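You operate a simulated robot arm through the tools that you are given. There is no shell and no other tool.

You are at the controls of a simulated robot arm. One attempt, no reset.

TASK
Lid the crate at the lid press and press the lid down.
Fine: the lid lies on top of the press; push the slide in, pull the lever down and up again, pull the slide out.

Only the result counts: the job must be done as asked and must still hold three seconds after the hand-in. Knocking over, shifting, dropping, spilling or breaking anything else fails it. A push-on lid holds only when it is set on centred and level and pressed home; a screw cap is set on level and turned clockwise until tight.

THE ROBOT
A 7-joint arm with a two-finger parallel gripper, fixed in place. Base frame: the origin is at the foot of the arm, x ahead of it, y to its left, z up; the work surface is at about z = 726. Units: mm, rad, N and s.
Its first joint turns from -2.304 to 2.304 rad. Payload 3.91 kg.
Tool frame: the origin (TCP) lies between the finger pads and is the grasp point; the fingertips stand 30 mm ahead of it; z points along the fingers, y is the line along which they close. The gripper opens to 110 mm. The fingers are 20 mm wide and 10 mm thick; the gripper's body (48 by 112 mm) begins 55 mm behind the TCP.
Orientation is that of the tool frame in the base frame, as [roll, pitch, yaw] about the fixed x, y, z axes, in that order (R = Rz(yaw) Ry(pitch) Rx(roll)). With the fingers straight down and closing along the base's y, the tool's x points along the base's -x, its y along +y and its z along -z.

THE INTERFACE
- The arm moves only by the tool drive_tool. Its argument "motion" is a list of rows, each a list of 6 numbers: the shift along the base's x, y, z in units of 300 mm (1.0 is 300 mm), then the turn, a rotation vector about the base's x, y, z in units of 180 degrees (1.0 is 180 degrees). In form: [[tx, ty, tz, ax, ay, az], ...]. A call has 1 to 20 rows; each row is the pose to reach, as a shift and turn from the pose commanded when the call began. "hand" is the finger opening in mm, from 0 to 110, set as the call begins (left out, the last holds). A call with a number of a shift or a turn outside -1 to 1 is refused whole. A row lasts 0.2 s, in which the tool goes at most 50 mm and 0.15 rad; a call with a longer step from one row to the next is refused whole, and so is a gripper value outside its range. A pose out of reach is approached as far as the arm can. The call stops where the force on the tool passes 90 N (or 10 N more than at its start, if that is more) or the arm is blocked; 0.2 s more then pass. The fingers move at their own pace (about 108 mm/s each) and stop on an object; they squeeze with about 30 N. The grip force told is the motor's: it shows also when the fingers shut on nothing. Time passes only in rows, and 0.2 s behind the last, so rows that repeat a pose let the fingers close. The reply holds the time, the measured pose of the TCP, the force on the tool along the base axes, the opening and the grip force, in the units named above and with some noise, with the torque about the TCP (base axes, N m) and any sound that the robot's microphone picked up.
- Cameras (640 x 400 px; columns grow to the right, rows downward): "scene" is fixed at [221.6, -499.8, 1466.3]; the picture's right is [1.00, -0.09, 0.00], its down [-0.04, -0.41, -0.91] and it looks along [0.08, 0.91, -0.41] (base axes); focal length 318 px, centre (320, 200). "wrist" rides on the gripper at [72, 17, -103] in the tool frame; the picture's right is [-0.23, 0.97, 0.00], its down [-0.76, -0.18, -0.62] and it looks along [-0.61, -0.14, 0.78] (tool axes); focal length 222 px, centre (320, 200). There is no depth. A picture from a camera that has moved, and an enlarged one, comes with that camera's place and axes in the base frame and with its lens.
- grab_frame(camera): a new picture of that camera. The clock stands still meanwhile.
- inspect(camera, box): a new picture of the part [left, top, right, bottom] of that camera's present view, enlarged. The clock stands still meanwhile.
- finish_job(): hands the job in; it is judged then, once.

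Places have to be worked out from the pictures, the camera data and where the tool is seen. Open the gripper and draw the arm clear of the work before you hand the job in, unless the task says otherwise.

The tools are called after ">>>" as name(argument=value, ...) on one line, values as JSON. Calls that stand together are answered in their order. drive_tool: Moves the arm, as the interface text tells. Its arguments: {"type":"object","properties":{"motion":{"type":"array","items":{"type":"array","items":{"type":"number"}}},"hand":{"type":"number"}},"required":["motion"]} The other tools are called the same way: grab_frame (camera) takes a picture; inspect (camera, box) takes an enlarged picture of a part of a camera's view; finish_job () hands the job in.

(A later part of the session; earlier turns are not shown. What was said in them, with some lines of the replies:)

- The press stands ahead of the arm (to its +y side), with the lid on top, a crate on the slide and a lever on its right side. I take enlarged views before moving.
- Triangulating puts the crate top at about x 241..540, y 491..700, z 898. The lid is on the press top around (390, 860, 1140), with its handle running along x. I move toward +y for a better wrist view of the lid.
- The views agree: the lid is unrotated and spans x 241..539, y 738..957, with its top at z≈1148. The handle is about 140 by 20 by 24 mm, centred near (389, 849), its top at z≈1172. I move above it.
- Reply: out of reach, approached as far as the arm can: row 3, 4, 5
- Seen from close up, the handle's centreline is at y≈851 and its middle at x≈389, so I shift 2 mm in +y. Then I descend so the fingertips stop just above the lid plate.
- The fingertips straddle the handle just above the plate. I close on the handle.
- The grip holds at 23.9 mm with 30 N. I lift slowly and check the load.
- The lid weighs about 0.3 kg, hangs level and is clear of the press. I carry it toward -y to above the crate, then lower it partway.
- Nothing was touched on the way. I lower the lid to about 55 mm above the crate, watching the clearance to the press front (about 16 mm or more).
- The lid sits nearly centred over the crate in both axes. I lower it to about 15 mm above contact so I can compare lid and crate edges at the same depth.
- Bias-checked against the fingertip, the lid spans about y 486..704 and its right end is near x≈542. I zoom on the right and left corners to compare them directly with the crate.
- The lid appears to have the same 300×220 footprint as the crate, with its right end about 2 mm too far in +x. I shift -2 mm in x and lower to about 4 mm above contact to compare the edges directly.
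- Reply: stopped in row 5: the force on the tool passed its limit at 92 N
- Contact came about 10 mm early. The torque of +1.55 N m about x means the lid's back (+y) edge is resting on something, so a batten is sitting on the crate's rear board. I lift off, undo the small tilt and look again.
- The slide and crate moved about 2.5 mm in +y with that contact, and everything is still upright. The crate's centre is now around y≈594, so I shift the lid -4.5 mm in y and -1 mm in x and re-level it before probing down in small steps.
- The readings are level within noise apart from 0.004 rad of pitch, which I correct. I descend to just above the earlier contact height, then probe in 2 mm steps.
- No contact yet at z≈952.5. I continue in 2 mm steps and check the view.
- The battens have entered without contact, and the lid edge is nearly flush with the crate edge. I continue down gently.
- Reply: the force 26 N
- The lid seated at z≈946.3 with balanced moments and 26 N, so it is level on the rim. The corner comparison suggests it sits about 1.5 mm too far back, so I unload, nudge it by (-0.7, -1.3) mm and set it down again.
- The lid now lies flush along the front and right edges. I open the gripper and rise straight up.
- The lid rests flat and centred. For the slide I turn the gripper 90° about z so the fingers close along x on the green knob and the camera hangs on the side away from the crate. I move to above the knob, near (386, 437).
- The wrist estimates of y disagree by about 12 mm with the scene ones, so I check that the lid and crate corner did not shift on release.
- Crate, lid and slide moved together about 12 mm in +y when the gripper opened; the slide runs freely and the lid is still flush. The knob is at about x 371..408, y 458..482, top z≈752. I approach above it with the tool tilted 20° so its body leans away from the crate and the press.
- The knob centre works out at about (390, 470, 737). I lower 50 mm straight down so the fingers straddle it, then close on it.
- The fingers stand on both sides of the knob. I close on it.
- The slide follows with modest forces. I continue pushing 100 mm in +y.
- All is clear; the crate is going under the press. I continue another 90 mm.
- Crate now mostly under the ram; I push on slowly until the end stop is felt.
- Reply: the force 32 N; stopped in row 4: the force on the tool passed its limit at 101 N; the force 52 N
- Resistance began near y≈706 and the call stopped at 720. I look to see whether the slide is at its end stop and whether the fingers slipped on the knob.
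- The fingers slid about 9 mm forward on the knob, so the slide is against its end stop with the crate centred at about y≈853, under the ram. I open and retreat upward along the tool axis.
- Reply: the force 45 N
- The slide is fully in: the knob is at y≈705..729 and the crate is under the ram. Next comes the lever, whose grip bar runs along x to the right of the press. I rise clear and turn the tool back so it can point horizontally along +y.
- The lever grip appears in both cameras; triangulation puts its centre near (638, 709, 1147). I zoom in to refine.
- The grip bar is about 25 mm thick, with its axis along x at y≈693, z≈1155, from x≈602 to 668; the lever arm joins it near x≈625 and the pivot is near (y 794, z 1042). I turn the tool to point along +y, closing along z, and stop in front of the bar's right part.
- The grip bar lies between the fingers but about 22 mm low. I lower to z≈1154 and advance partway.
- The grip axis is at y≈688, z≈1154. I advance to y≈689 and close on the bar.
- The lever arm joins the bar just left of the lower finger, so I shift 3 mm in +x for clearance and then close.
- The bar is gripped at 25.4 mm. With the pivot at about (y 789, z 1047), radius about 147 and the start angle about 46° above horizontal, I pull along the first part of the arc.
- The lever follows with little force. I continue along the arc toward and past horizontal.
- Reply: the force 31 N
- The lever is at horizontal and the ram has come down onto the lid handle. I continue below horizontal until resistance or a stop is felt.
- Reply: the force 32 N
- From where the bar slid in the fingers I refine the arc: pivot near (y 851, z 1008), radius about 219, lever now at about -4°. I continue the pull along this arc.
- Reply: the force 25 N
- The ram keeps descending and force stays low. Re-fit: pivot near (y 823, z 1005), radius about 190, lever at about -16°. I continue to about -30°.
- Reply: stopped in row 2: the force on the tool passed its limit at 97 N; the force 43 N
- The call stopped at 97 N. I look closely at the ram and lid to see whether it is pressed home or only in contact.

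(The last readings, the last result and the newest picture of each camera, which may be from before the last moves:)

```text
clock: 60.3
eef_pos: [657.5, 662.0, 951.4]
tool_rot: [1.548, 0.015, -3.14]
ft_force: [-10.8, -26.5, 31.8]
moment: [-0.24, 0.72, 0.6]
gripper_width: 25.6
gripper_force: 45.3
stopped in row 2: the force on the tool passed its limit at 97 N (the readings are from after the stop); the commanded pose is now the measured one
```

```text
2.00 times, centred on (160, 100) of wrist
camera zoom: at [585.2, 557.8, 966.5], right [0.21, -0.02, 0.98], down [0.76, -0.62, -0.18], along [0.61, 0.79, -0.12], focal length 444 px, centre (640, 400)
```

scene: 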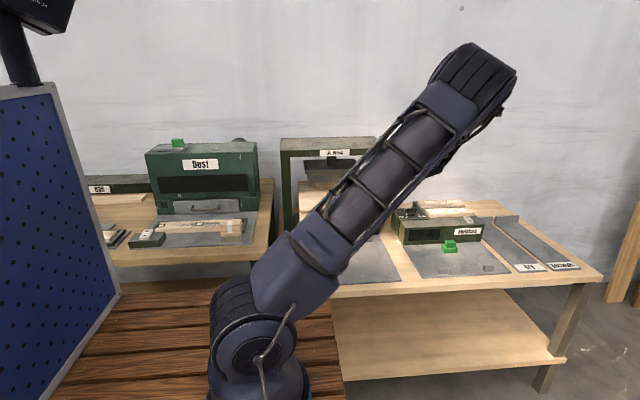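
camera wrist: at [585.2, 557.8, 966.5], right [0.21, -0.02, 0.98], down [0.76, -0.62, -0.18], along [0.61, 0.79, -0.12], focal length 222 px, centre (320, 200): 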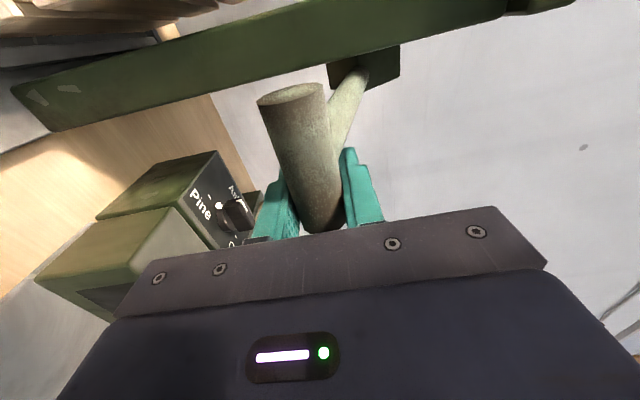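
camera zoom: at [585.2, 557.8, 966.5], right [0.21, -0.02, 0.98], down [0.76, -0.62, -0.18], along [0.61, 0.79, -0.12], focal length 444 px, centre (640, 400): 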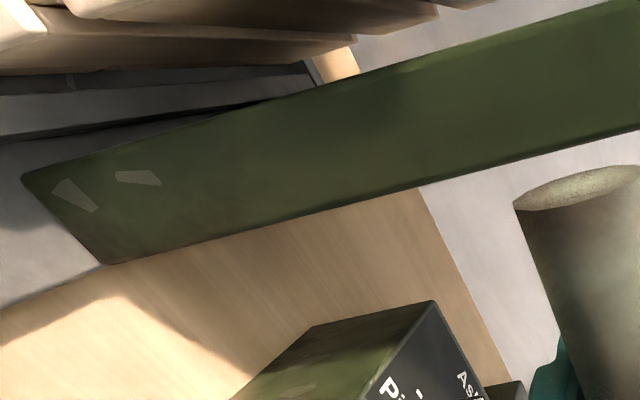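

The ram pad has come down to z≈915, flush on the lid top, and the lever stops firmly. I pull down once more along the tangent to make sure it is pressed home.

>>> drive_tool(motion=[[0, 0.002, -0.015, 0, 0, 0], [0, 0.005, -0.03, 0, 0, 0], [0, 0.008, -0.045, 0, 0, 0], [0, 0.01, -0.055, 0, 0, 0]])

>>> inspect(camera="scene", box=[300, 175, 348, 205])

>>> grab_frame(camera="wrist")

```text
clock: 60.9
eef_pos: [659.6, 665.0, 951.7]
tool_rot: [1.538, 0.02, -3.141]
ft_force: [-11.1, -27.8, 32.4]
moment: [-0.37, 0.85, 0.57]
gripper_width: 25.9
gripper_force: 44.8
stopped in row 2: the force on the tool passed its limit at 96 N (the readings are from after the stop); the commanded pose is now the measured one
```

```text
13.33 times, centred on (324, 190) of scene
camera zoom: at [221.6, -499.8, 1466.3], right [1.0, -0.09, 0.0], down [-0.04, -0.41, -0.91], along [0.08, 0.91, -0.41], focal length 4246 px, centre (267, 333)
```

zoom: 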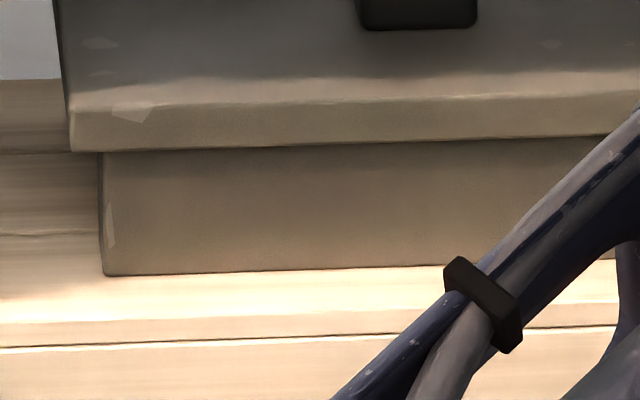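

```text
taken
camera wrist: at [586.3, 560.5, 965.0], right [0.21, -0.03, 0.98], down [0.77, -0.62, -0.18], along [0.61, 0.79, -0.1], focal length 222 px, centre (320, 200)
```

wrist: 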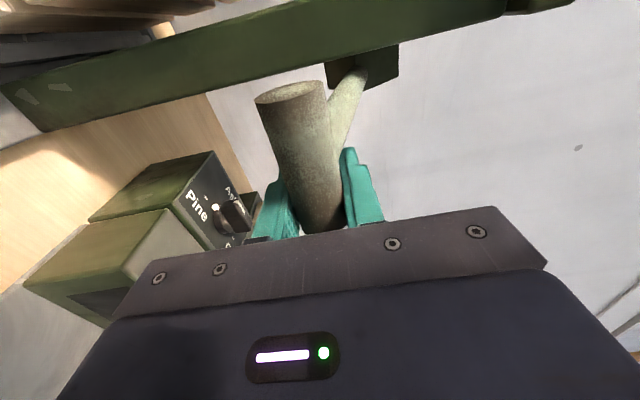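

The lever is at a hard stop: the ram picture did not change at 96 N, and the fit gives about -20° with pivot (821, 1016) and radius 191. I now raise the lever back along this arc while undoing the small tool tilt.

>>> drive_tool(motion=[[0, -0.006, 0.02, -0.003, 0.002, 0], [0, -0.015, 0.0487, -0.006, 0.004, 0], [0, -0.027, 0.1027, -0.0105, 0.0064, 0], [0, -0.0343, 0.158, -0.0105, 0.0064, 0], [0, -0.0367, 0.2133, -0.0105, 0.0064, 0], [0, -0.0343, 0.2687, -0.0105, 0.0064, 0], [0, -0.0343, 0.2687, -0.0105, 0.0064, 0]])

>>> grab_frame(camera="wrist")

>>> inspect(camera="scene", box=[270, 120, 430, 250])

```text
clock: 62.5
eef_pos: [659.4, 653.7, 1029.7]
tool_rot: [1.576, -0.004, 3.14]
ft_force: [-5.6, -1.3, -0.8]
moment: [0.09, -0.2, -0.3]
gripper_width: 25.5
gripper_force: 45.4
```

```text
taken
camera wrist: at [587.4, 550.9, 1048.3], right [0.23, 0.0, 0.97], down [0.76, -0.62, -0.18], along [0.61, 0.78, -0.15], focal length 222 px, centre (320, 200)
```

wrist: 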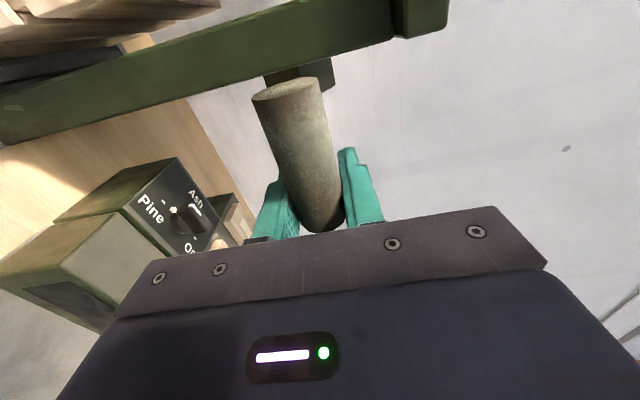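

```text
3.08 times, centred on (350, 185) of scene
camera zoom: at [221.6, -499.8, 1466.3], right [1.0, -0.09, 0.0], down [-0.04, -0.41, -0.91], along [0.08, 0.91, -0.41], focal length 980 px, centre (228, 246)
```

zoom: 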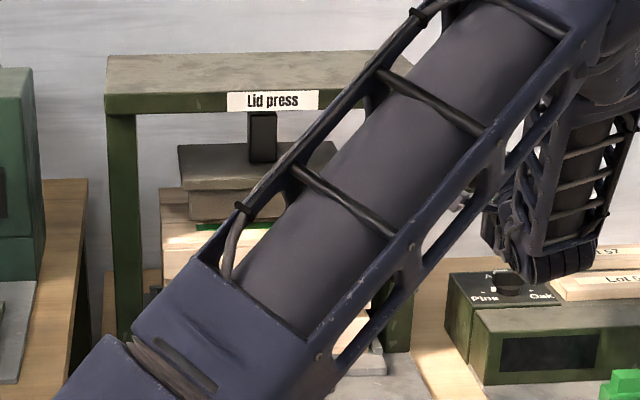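

The ram rises with the lever, and a green mark now shows on the lid under the pad. I continue raising to the original upper position.

>>> drive_tool(motion=[[0, 0.0073, 0.0553, 0, 0, 0], [0, 0.0193, 0.1093, 0, 0, 0], [0, 0.036, 0.1623, 0, 0, 0], [0, 0.0573, 0.2137, 0, 0, 0], [0, 0.083, 0.263, 0, 0, 0], [0, 0.1127, 0.31, 0, 0, 0], [0, 0.1467, 0.354, 0, 0, 0], [0, 0.184, 0.395, 0, 0, 0], [0, 0.19, 0.402, 0, 0, 0], [0, 0.19, 0.402, 0, 0, 0]])

>>> grab_frame(camera="wrist")

>>> inspect(camera="scene", box=[270, 120, 430, 250])

```text
clock: 64.7
eef_pos: [658.4, 712.2, 1151.2]
tool_rot: [1.573, -0.005, 3.141]
ft_force: [-5.1, -8.0, 3.1]
moment: [-0.2, -0.14, 0.33]
gripper_width: 25.7
gripper_force: 44.9
```

```text
taken
camera wrist: at [587.2, 608.8, 1168.7], right [0.23, 0.0, 0.97], down [0.76, -0.62, -0.18], along [0.61, 0.78, -0.15], focal length 222 px, centre (320, 200)
```

wrist: 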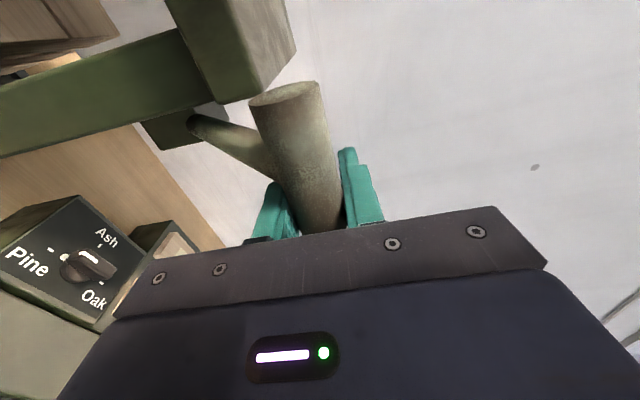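

```text
3.08 times, centred on (350, 185) of scene
camera zoom: at [221.6, -499.8, 1466.3], right [1.0, -0.09, 0.0], down [-0.04, -0.41, -0.91], along [0.08, 0.91, -0.41], focal length 980 px, centre (228, 246)
```

zoom: 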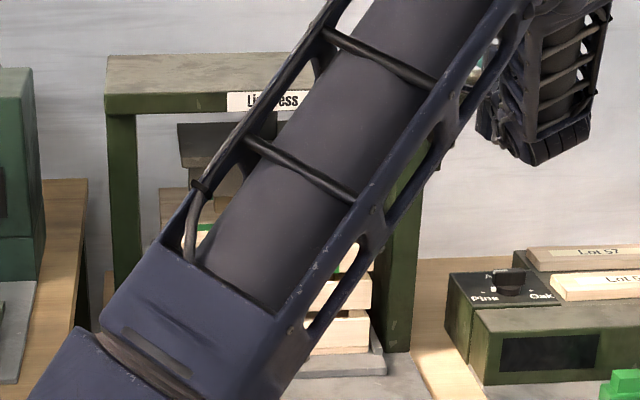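

The lever is back nearly at its start height of 1153.5. I nudge it the last millimetres up against its upper stop, then open.

>>> drive_tool(motion=[[0, 0.005, 0.006, 0, 0, 0], [0, 0.01, 0.012, 0, 0, 0], [0, 0.01, 0.012, 0, 0, 0]])

>>> drive_tool(motion=[[0, 0, 0, 0, 0, 0], [0, 0, 0, 0, 0, 0], [0, 0, 0, 0, 0, 0]], hand=80)

>>> grab_frame(camera="wrist")

```text
clock: 65.5
eef_pos: [660.4, 714.9, 1153.0]
tool_rot: [1.575, -0.004, -3.14]
ft_force: [-5.6, -8.2, 0.9]
moment: [-0.35, -0.29, 0.16]
gripper_width: 25.6
gripper_force: 45.1
```

```text
clock: 66.3
eef_pos: [659.3, 715.8, 1153.5]
tool_rot: [1.576, -0.003, 3.141]
ft_force: [-0.9, -0.4, -0.5]
moment: [-0.01, -0.02, -0.07]
gripper_width: 80.0
gripper_force: 0.0
```

```text
taken
camera wrist: at [587.6, 612.1, 1171.4], right [0.23, 0.0, 0.97], down [0.76, -0.62, -0.18], along [0.61, 0.78, -0.15], focal length 222 px, centre (320, 200)
```

wrist: 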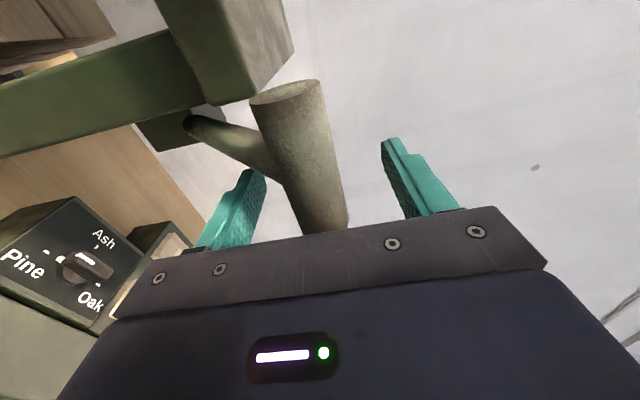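

The lever stays up after release. I back straight out in -y, then turn the tool back to pointing down.

>>> drive_tool(motion=[[0, -0.08, 0, 0, 0, 0], [0, -0.2, 0, 0, 0, 0], [0, -0.32, 0, 0, 0, 0], [0, -0.4, 0, 0, 0, 0], [0, -0.4, 0, 0, 0, 0]])

>>> drive_tool(motion=[[-0.03, -0.02, 0.03, -0.0455, 0, 0], [-0.06, -0.05, 0.06, -0.0909, 0, 0], [-0.1, -0.08, 0.1, -0.1364, 0, 0], [-0.14, -0.12, 0.14, -0.1818, 0, 0], [-0.18, -0.16, 0.18, -0.2273, 0, 0], [-0.23, -0.2, 0.22, -0.2727, 0, 0], [-0.28, -0.24, 0.26, -0.3182, 0, 0], [-0.33, -0.28, 0.29, -0.3636, 0, 0], [-0.38, -0.32, 0.31, -0.4091, 0, 0], [-0.43, -0.36, 0.32, -0.4545, 0, 0], [-0.5, -0.38, 0.32, -0.5015, 0, 0], [-0.5, -0.38, 0.32, -0.5015, 0, 0]])

>>> grab_frame(camera="scene")

```text
clock: 67.5
eef_pos: [659.4, 593.0, 1152.1]
tool_rot: [1.577, -0.003, 3.141]
ft_force: [0.3, 0.3, 0.8]
moment: [-0.03, -0.01, 0.02]
gripper_width: 80.3
gripper_force: 0.0
```

```text
clock: 70.1
eef_pos: [509.5, 481.3, 1248.6]
tool_rot: [-3.131, 0.002, 3.137]
ft_force: [0.3, 0.8, 0.4]
moment: [0.01, -0.01, -0.03]
gripper_width: 80.1
gripper_force: 0.1
```

```text
taken
```

scene: 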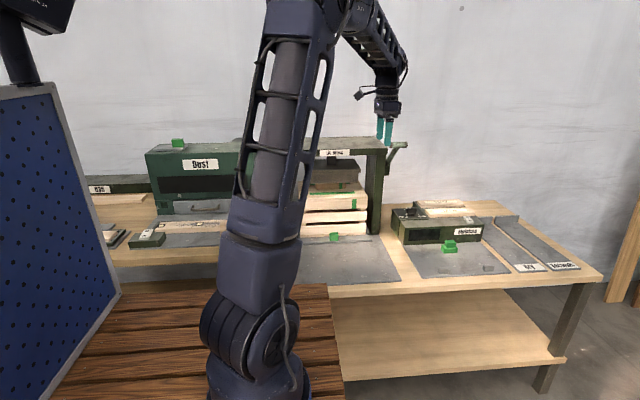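

>>> inspect(camera="scene", box=[296, 140, 408, 250])

>>> inspect(camera="scene", box=[320, 180, 376, 215])

```text
3.64 times, centred on (352, 195) of scene
camera zoom: at [221.6, -499.8, 1466.3], right [1.0, -0.09, 0.0], down [-0.04, -0.41, -0.91], along [0.08, 0.91, -0.41], focal length 1158 px, centre (204, 218)
```

zoom: 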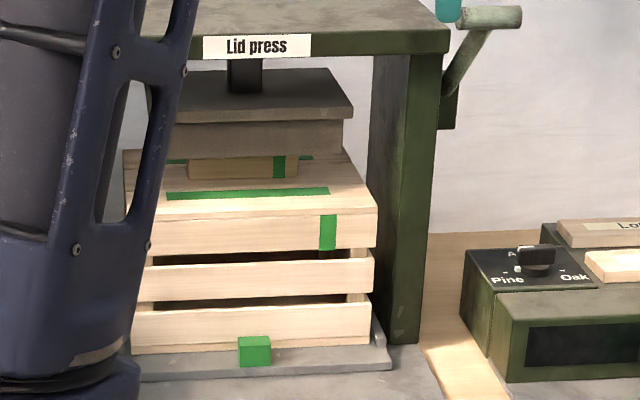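

```text
11.43 times, centred on (348, 198) of scene
camera zoom: at [221.6, -499.8, 1466.3], right [1.0, -0.09, 0.0], down [-0.04, -0.41, -0.91], along [0.08, 0.91, -0.41], focal length 3640 px, centre (0, 229)
```

zoom: 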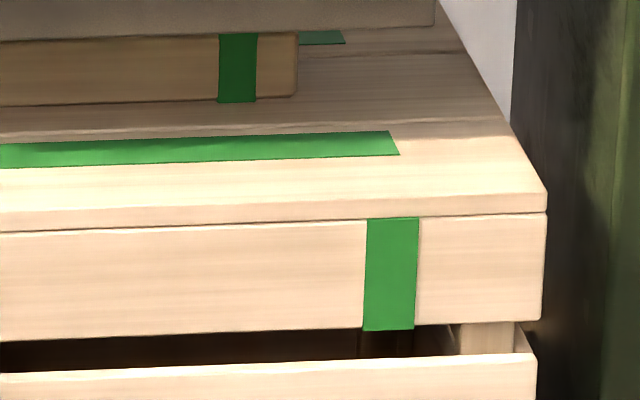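

Pressing left green strips on the lid top; the lid lies flat and aligned with the crate. Now I turn the gripper back to closing along x for pulling the slide out.

>>> drive_tool(motion=[[0, 0, 0, 0.0033, 0, 0.0013], [0, 0, 0, 0.0033, 0, 0.0013]])

>>> drive_tool(motion=[[-0.02, 0, 0, 0, 0, 0.0417], [-0.04, 0, 0, 0, 0, 0.0833], [-0.06, 0, 0, 0, 0, 0.125], [-0.08, 0, 0, 0, 0, 0.1667], [-0.1, 0, 0, 0, 0, 0.2083], [-0.12, 0, 0, 0, 0, 0.25], [-0.14, 0, 0, 0, 0, 0.2917], [-0.16, 0, 0, 0, 0, 0.3333], [-0.18, 0, 0, 0, 0, 0.375], [-0.2, 0, 0, 0, 0, 0.4167], [-0.2, 0, 0, 0, 0, 0.4583], [-0.2, 0, 0, 0, 0, 0.5], [-0.2, 0, 0, 0, 0, 0.5]])

```text
clock: 70.7
eef_pos: [509.2, 481.1, 1248.0]
tool_rot: [3.14, 0.001, -3.141]
ft_force: [0.8, -0.6, 0.0]
moment: [-0.03, 0.0, -0.02]
gripper_width: 80.0
gripper_force: 0.0
```

```text
clock: 73.5
eef_pos: [449.5, 479.9, 1248.8]
tool_rot: [-3.141, 0.0, -1.57]
ft_force: [0.0, -0.9, -0.8]
moment: [0.04, -0.01, -0.01]
gripper_width: 80.0
gripper_force: 0.0
```

Now I tilt 20° again and descend to in front of the press, above the knob.

>>> drive_tool(motion=[[-0.02, 0.01, -0.1, 0.02, 0, 0], [-0.05, 0.03, -0.22, 0.04, 0, 0], [-0.09, 0.06, -0.34, 0.06, 0, 0], [-0.13, 0.1, -0.46, 0.08, 0, 0], [-0.17, 0.14, -0.58, 0.1, 0, 0], [-0.198, 0.18, -0.7, 0.111, 0, 0], [-0.198, 0.203, -0.836, 0.111, 0, 0], [-0.198, 0.203, -0.836, 0.111, 0, 0]])

>>> drive_tool(motion=[[0, 0.06, -0.1, 0, 0, 0], [0, 0.16, -0.2, 0, 0, 0], [0, 0.28, -0.28, 0, 0, 0], [0, 0.38, -0.36, 0, 0, 0], [0, 0.46, -0.46, 0, 0, 0], [0, 0.47, -0.52, 0, 0, 0], [0, 0.47, -0.52, 0, 0, 0]])

>>> grab_frame(camera="wrist")

>>> inspect(camera="scene", box=[290, 170, 402, 250])

```text
clock: 75.3
eef_pos: [390.7, 543.5, 998.8]
tool_rot: [3.141, 0.348, -1.571]
ft_force: [-0.1, 0.3, -0.4]
moment: [-0.01, -0.01, -0.05]
gripper_width: 80.1
gripper_force: 0.0
```

```text
clock: 76.9
eef_pos: [390.8, 684.9, 842.6]
tool_rot: [3.141, 0.348, -1.572]
ft_force: [0.1, -0.4, -0.2]
moment: [-0.02, 0.0, 0.0]
gripper_width: 80.1
gripper_force: 0.1
```

```text
taken
camera wrist: at [373.9, 580.8, 915.5], right [-0.97, 0.21, 0.08], down [0.18, 0.5, 0.85], along [0.14, 0.84, -0.53], focal length 222 px, centre (320, 200)
```

wrist: 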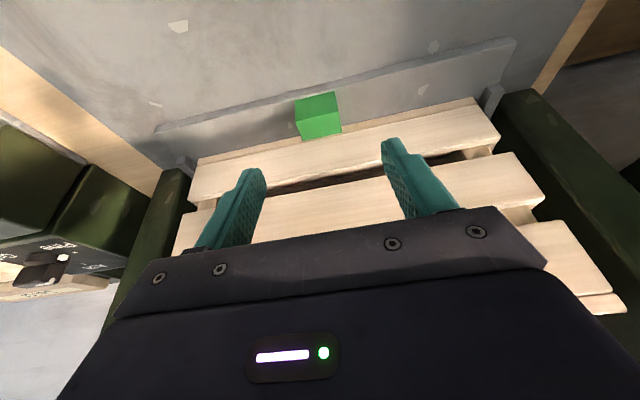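

```text
5.00 times, centred on (346, 210) of scene
camera zoom: at [221.6, -499.8, 1466.3], right [1.0, -0.09, 0.0], down [-0.04, -0.41, -0.91], along [0.08, 0.91, -0.41], focal length 1592 px, centre (190, 150)
```

zoom: 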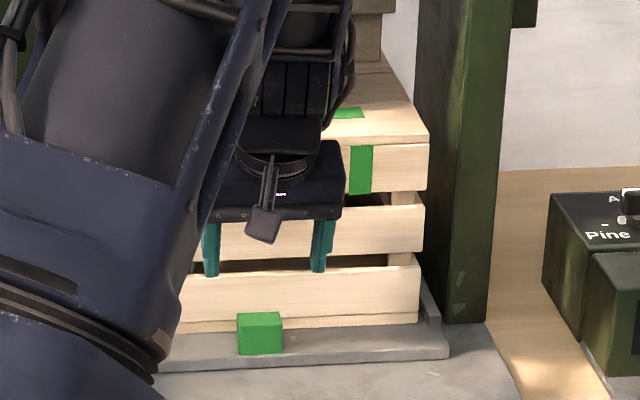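

I descend the last 82 mm onto the knob and close.

>>> drive_tool(motion=[[0, 0.03, -0.08, 0, 0, 0], [0, 0.05, -0.16, 0, 0, 0], [0, 0.065, -0.22, 0, 0, 0], [0, 0.07, -0.26, 0, 0, 0], [0, 0.07, -0.275, 0, 0, 0], [0, 0.07, -0.275, 0, 0, 0]])

>>> grab_frame(camera="wrist")

```text
clock: 78.3
eef_pos: [389.9, 704.0, 759.9]
tool_rot: [3.141, 0.35, -1.57]
ft_force: [0.1, -0.4, 0.0]
moment: [0.0, -0.02, 0.0]
gripper_width: 80.0
gripper_force: 0.1
```

```text
taken
camera wrist: at [373.0, 600.7, 832.6], right [-0.97, 0.21, 0.08], down [0.18, 0.5, 0.85], along [0.14, 0.84, -0.53], focal length 222 px, centre (320, 200)
```

wrist: 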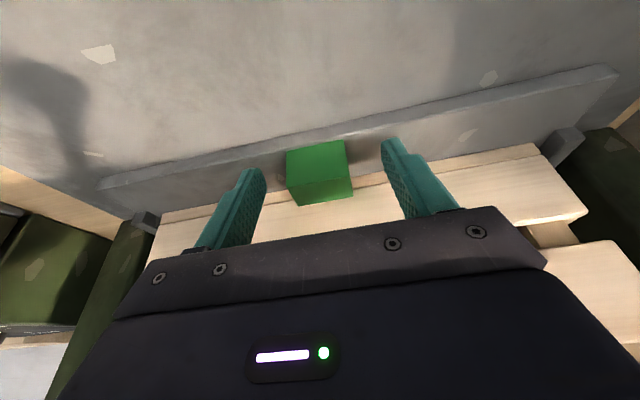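

The knob is between the fingers. I close on it and pull the slide out slowly, smoothly.

>>> drive_tool(motion=[[0, 0.007, 0, 0, 0, 0], [0, 0.007, 0, 0, 0, 0], [0, 0.007, 0, 0, 0, 0], [0, 0.007, 0, 0, 0, 0], [0, 0.007, 0, 0, 0, 0]], hand=0)

>>> drive_tool(motion=[[0, -0.015, 0, 0, 0, 0], [0, -0.04, 0, 0, 0, 0], [0, -0.07, 0, 0, 0, 0], [0, -0.1, 0, 0, 0, 0], [0, -0.13, 0, 0, 0, 0], [0, -0.15, 0, 0, 0, 0], [0, -0.16, 0, 0, 0, 0], [0, -0.16, 0, 0, 0, 0]])

>>> grab_frame(camera="wrist")

>>> inspect(camera="scene", box=[290, 130, 418, 260])

```text
clock: 79.5
eef_pos: [390.2, 705.1, 759.4]
tool_rot: [-3.141, 0.35, -1.572]
ft_force: [10.5, -8.3, 7.2]
moment: [-0.67, -0.31, 0.19]
gripper_width: 38.0
gripper_force: 44.9
```

```text
clock: 81.3
eef_pos: [390.2, 659.0, 759.0]
tool_rot: [3.139, 0.349, -1.57]
ft_force: [7.1, -0.2, -3.6]
moment: [0.23, -0.53, -0.25]
gripper_width: 38.0
gripper_force: 44.6
```

```text
taken
camera wrist: at [373.8, 554.8, 832.5], right [-0.97, 0.21, 0.08], down [0.18, 0.5, 0.85], along [0.14, 0.84, -0.53], focal length 222 px, centre (320, 200)
```

wrist: 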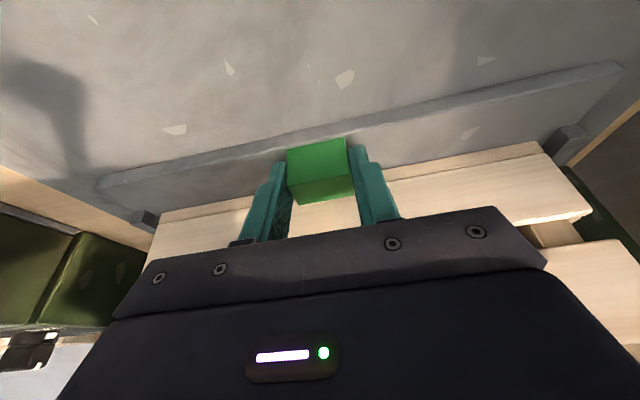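

```text
3.08 times, centred on (354, 195) of scene
camera zoom: at [221.6, -499.8, 1466.3], right [1.0, -0.09, 0.0], down [-0.04, -0.41, -0.91], along [0.08, 0.91, -0.41], focal length 980 px, centre (215, 215)
```

zoom: 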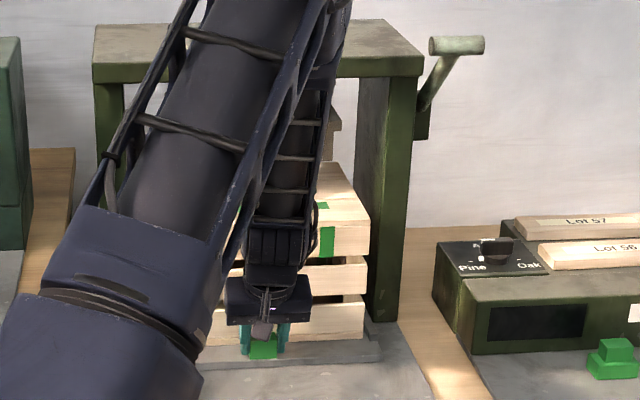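

The slide follows the hand. I continue pulling 100 mm, then another 95 mm.

>>> drive_tool(motion=[[0, -0.03, 0, 0, 0, 0], [0, -0.08, 0, 0, 0, 0], [0, -0.13, 0, 0, 0, 0], [0, -0.18, 0, 0, 0, 0], [0, -0.23, 0, 0, 0, 0], [0, -0.28, 0, 0, 0, 0], [0, -0.32, 0, 0, 0, 0], [0, -0.333, 0, 0, 0, 0], [0, -0.333, 0, 0, 0, 0]])

>>> drive_tool(motion=[[0, -0.03, 0, 0, 0, 0], [0, -0.08, 0, 0, 0, 0], [0, -0.13, 0, 0, 0, 0], [0, -0.18, 0, 0, 0, 0], [0, -0.23, 0, 0, 0, 0], [0, -0.28, 0, 0, 0, 0], [0, -0.31, 0, 0, 0, 0], [0, -0.317, 0, 0, 0, 0], [0, -0.317, 0, 0, 0, 0]])

>>> grab_frame(camera="wrist")

>>> inspect(camera="scene", box=[280, 170, 420, 290])

```text
clock: 83.3
eef_pos: [390.3, 557.6, 759.3]
tool_rot: [-3.141, 0.349, -1.572]
ft_force: [15.6, -1.8, 1.2]
moment: [0.53, -0.54, -0.14]
gripper_width: 37.7
gripper_force: 45.0
```

```text
clock: 85.3
eef_pos: [390.2, 461.9, 759.7]
tool_rot: [-3.141, 0.352, -1.57]
ft_force: [17.3, -0.3, 8.8]
moment: [0.39, -0.37, -0.25]
gripper_width: 38.0
gripper_force: 45.6
```

```text
taken
camera wrist: at [373.7, 359.1, 832.3], right [-0.97, 0.21, 0.08], down [0.18, 0.5, 0.85], along [0.14, 0.84, -0.53], focal length 222 px, centre (320, 200)
```

wrist: 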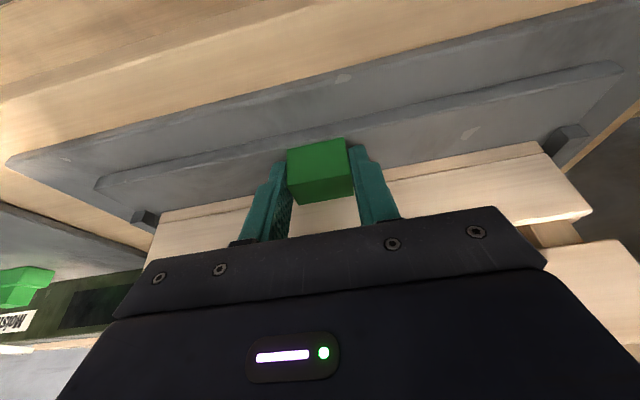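

```text
3.33 times, centred on (350, 230) of scene
camera zoom: at [221.6, -499.8, 1466.3], right [1.0, -0.09, 0.0], down [-0.04, -0.41, -0.91], along [0.08, 0.91, -0.41], focal length 1062 px, centre (220, 100)
```

zoom: 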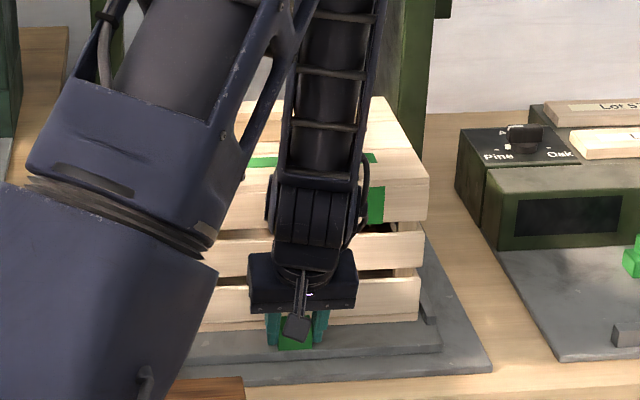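

Nearly out, about 14 mm from the start position. I pull the last stretch in small rows.

>>> drive_tool(motion=[[0, -0.013, 0, 0, 0, 0], [0, -0.027, 0, 0, 0, 0], [0, -0.04, 0, 0, 0, 0], [0, -0.047, 0, 0, 0, 0], [0, -0.047, 0, 0, 0, 0]])

>>> inspect(camera="scene", box=[296, 215, 392, 275])

```text
clock: 86.5
eef_pos: [390.0, 449.2, 759.0]
tool_rot: [-3.14, 0.35, -1.572]
ft_force: [12.9, 0.2, 4.2]
moment: [1.19, -0.3, 0.1]
gripper_width: 38.1
gripper_force: 44.9
```

```text
6.67 times, centred on (344, 245) of scene
camera zoom: at [221.6, -499.8, 1466.3], right [1.0, -0.09, 0.0], down [-0.04, -0.41, -0.91], along [0.08, 0.91, -0.41], focal length 2123 px, centre (160, -100)
```

zoom: 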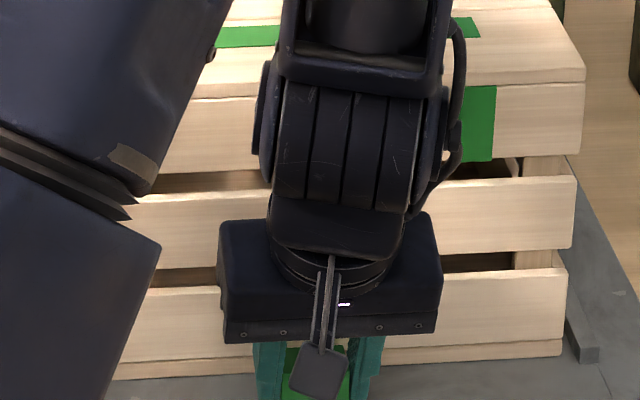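

The tray is now within about 3 mm of its original out position. I pull 4 mm more to feel for the stop.

>>> drive_tool(motion=[[0, -0.007, 0, 0, 0, 0], [0, -0.014, 0, 0, 0, 0], [0, -0.014, 0, 0, 0, 0]])

>>> inspect(camera="scene", box=[360, 213, 392, 233])

```text
clock: 87.3
eef_pos: [390.7, 446.3, 759.7]
tool_rot: [-3.141, 0.352, -1.571]
ft_force: [13.3, 24.0, -6.2]
moment: [-0.04, -0.17, -0.19]
gripper_width: 37.7
gripper_force: 44.8
```

```text
16.00 times, centred on (376, 223) of scene
camera zoom: at [221.6, -499.8, 1466.3], right [1.0, -0.09, 0.0], down [-0.04, -0.41, -0.91], along [0.08, 0.91, -0.41], focal length 5095 px, centre (-576, -168)
```

zoom: 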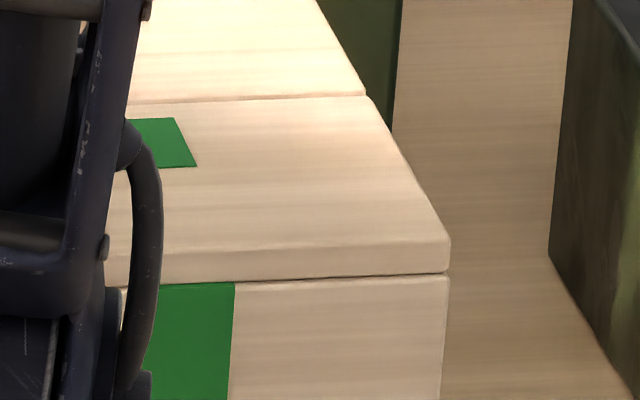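

A +24 N reaction shows the slide is at its out stop, and the lid is still flush. I relax slightly, open and retreat along the tool axis away from the crate.

>>> drive_tool(motion=[[0, 0.005, 0, 0, 0, 0], [0, 0.005, 0, 0, 0, 0]])

>>> drive_tool(motion=[[0, 0, 0, 0, 0, 0], [0, 0, 0, 0, 0, 0], [0, 0, 0, 0, 0, 0]], hand=80)

>>> drive_tool(motion=[[0, -0.015, 0.045, 0, 0, 0], [0, -0.04, 0.12, 0, 0, 0], [0, -0.06, 0.24, 0, 0, 0], [0, -0.06, 0.38, 0, 0, 0], [0, -0.06, 0.52, 0, 0, 0], [0, -0.06, 0.66, -0.02, 0, 0], [0, -0.06, 0.8, -0.05, 0, 0], [0, -0.06, 0.94, -0.08, 0, 0], [0, -0.06, 1.0, -0.111, 0, 0], [0, -0.06, 1.0, -0.111, 0, 0]])

>>> grab_frame(camera="scene")

>>> grab_frame(camera="wrist")

```text
clock: 87.9
eef_pos: [390.3, 444.3, 759.8]
tool_rot: [-3.142, 0.348, -1.572]
ft_force: [11.0, 4.6, 14.8]
moment: [0.94, -0.17, 0.24]
gripper_width: 38.1
gripper_force: 45.0
```

```text
clock: 88.7
eef_pos: [389.4, 446.3, 759.3]
tool_rot: [3.139, 0.348, -1.571]
ft_force: [-0.1, -0.5, -0.4]
moment: [0.03, -0.02, -0.03]
gripper_width: 80.0
gripper_force: 0.0
```

```text
clock: 90.9
eef_pos: [389.8, 427.8, 1061.0]
tool_rot: [3.141, 0.0, -1.571]
ft_force: [-0.9, 0.0, 0.8]
moment: [-0.02, -0.04, 0.02]
gripper_width: 80.0
gripper_force: 0.1
```

```text
taken
```

scene: 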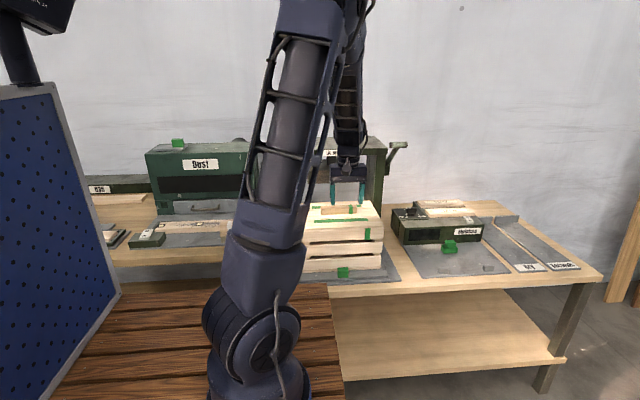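

```text
taken
camera wrist: at [373.5, 356.6, 1164.4], right [-0.97, 0.23, 0.0], down [0.18, 0.76, 0.62], along [0.14, 0.61, -0.78], focal length 222 px, centre (320, 200)
```

wrist: 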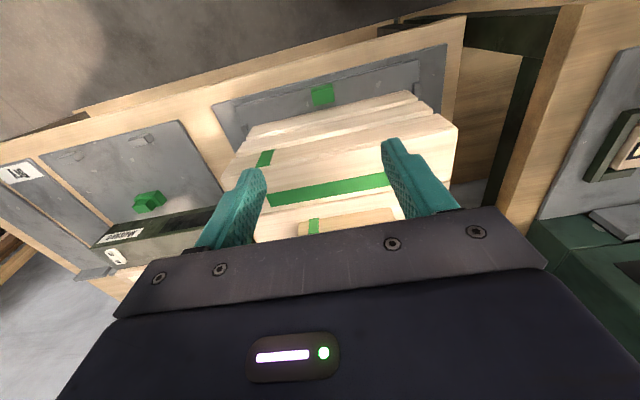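

The slide is out with the lidded crate on it, and the lever is up. I draw the arm further clear and check the crate once more.

>>> drive_tool(motion=[[0, 0, 0.12, 0, 0, 0], [0, 0, 0.26, 0, 0, 0], [-0.05, 0, 0.4, 0, 0, 0], [-0.15, 0, 0.52, 0, 0, 0], [-0.25, 0, 0.6, 0, 0, 0], [-0.3, 0, 0.6, 0, 0, 0], [-0.3, 0, 0.6, 0, 0, 0]], hand=110)

>>> inspect(camera="scene", box=[280, 130, 420, 290])

>>> inspect(camera="scene", box=[296, 195, 392, 255])

```text
clock: 92.5
eef_pos: [300.1, 425.4, 1240.3]
tool_rot: [3.141, 0.0, -1.571]
ft_force: [-0.2, -0.5, 0.3]
moment: [0.02, -0.02, 0.0]
gripper_width: 110.0
gripper_force: 0.0
```

```text
2.50 times, centred on (350, 210) of scene
camera zoom: at [221.6, -499.8, 1466.3], right [1.0, -0.09, 0.0], down [-0.04, -0.41, -0.91], along [0.08, 0.91, -0.41], focal length 796 px, centre (245, 175)
```

zoom: 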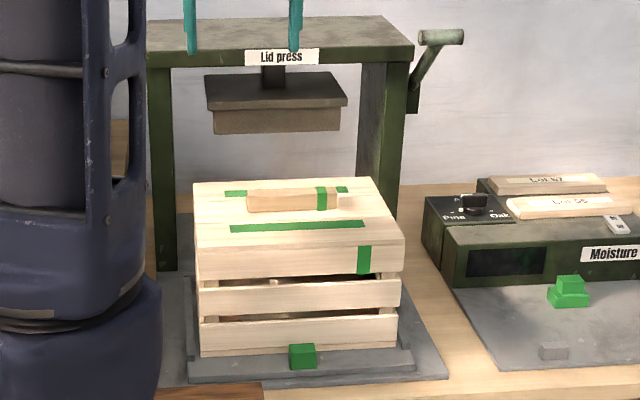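

```text
6.67 times, centred on (344, 225) of scene
camera zoom: at [221.6, -499.8, 1466.3], right [1.0, -0.09, 0.0], down [-0.04, -0.41, -0.91], along [0.08, 0.91, -0.41], focal length 2123 px, centre (160, 33)
```

zoom: 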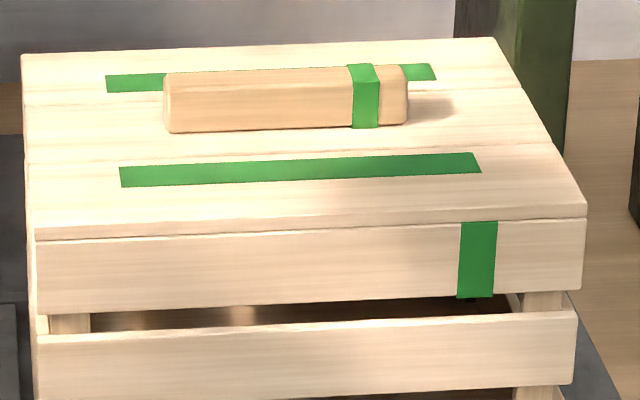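

The crate is lidded, flush and level, with the press marks on the lid. The slide is out, the lever and ram are up, the gripper is open and the arm is clear, so I hand in the job.

>>> finish_job()

```text
The job is handed in.
```

The crate is lidded and the lid is pressed down. I handed the job in but have not seen the verdict.

- **Lid:** it sits centred and flush on the crate. The press left green strips on its top.
- **Press:** the slide went in to its end stop. The lever went down to a hard stop, and a second pull at 96 N did not move it further. The lever is back up and the slide is out at its stop.
- **First attempt:** my first try at setting the lid stopped at 92 N because it was a few millimetres too far back. That nudged the slide about 2.5 mm.
- **Release:** when I let go of the lid, the slide and crate rolled about 12 mm further in together. The lid stayed aligned.
- **Slide push:** at the end of the push the fingers slipped forward on the knob and pressed against the crate front. I saw no more than about 3 mm of shift on the tray.

In the last pictures nothing else at the press or beside it looked knocked over or shifted. The gripper is open and the arm is clear of the work.
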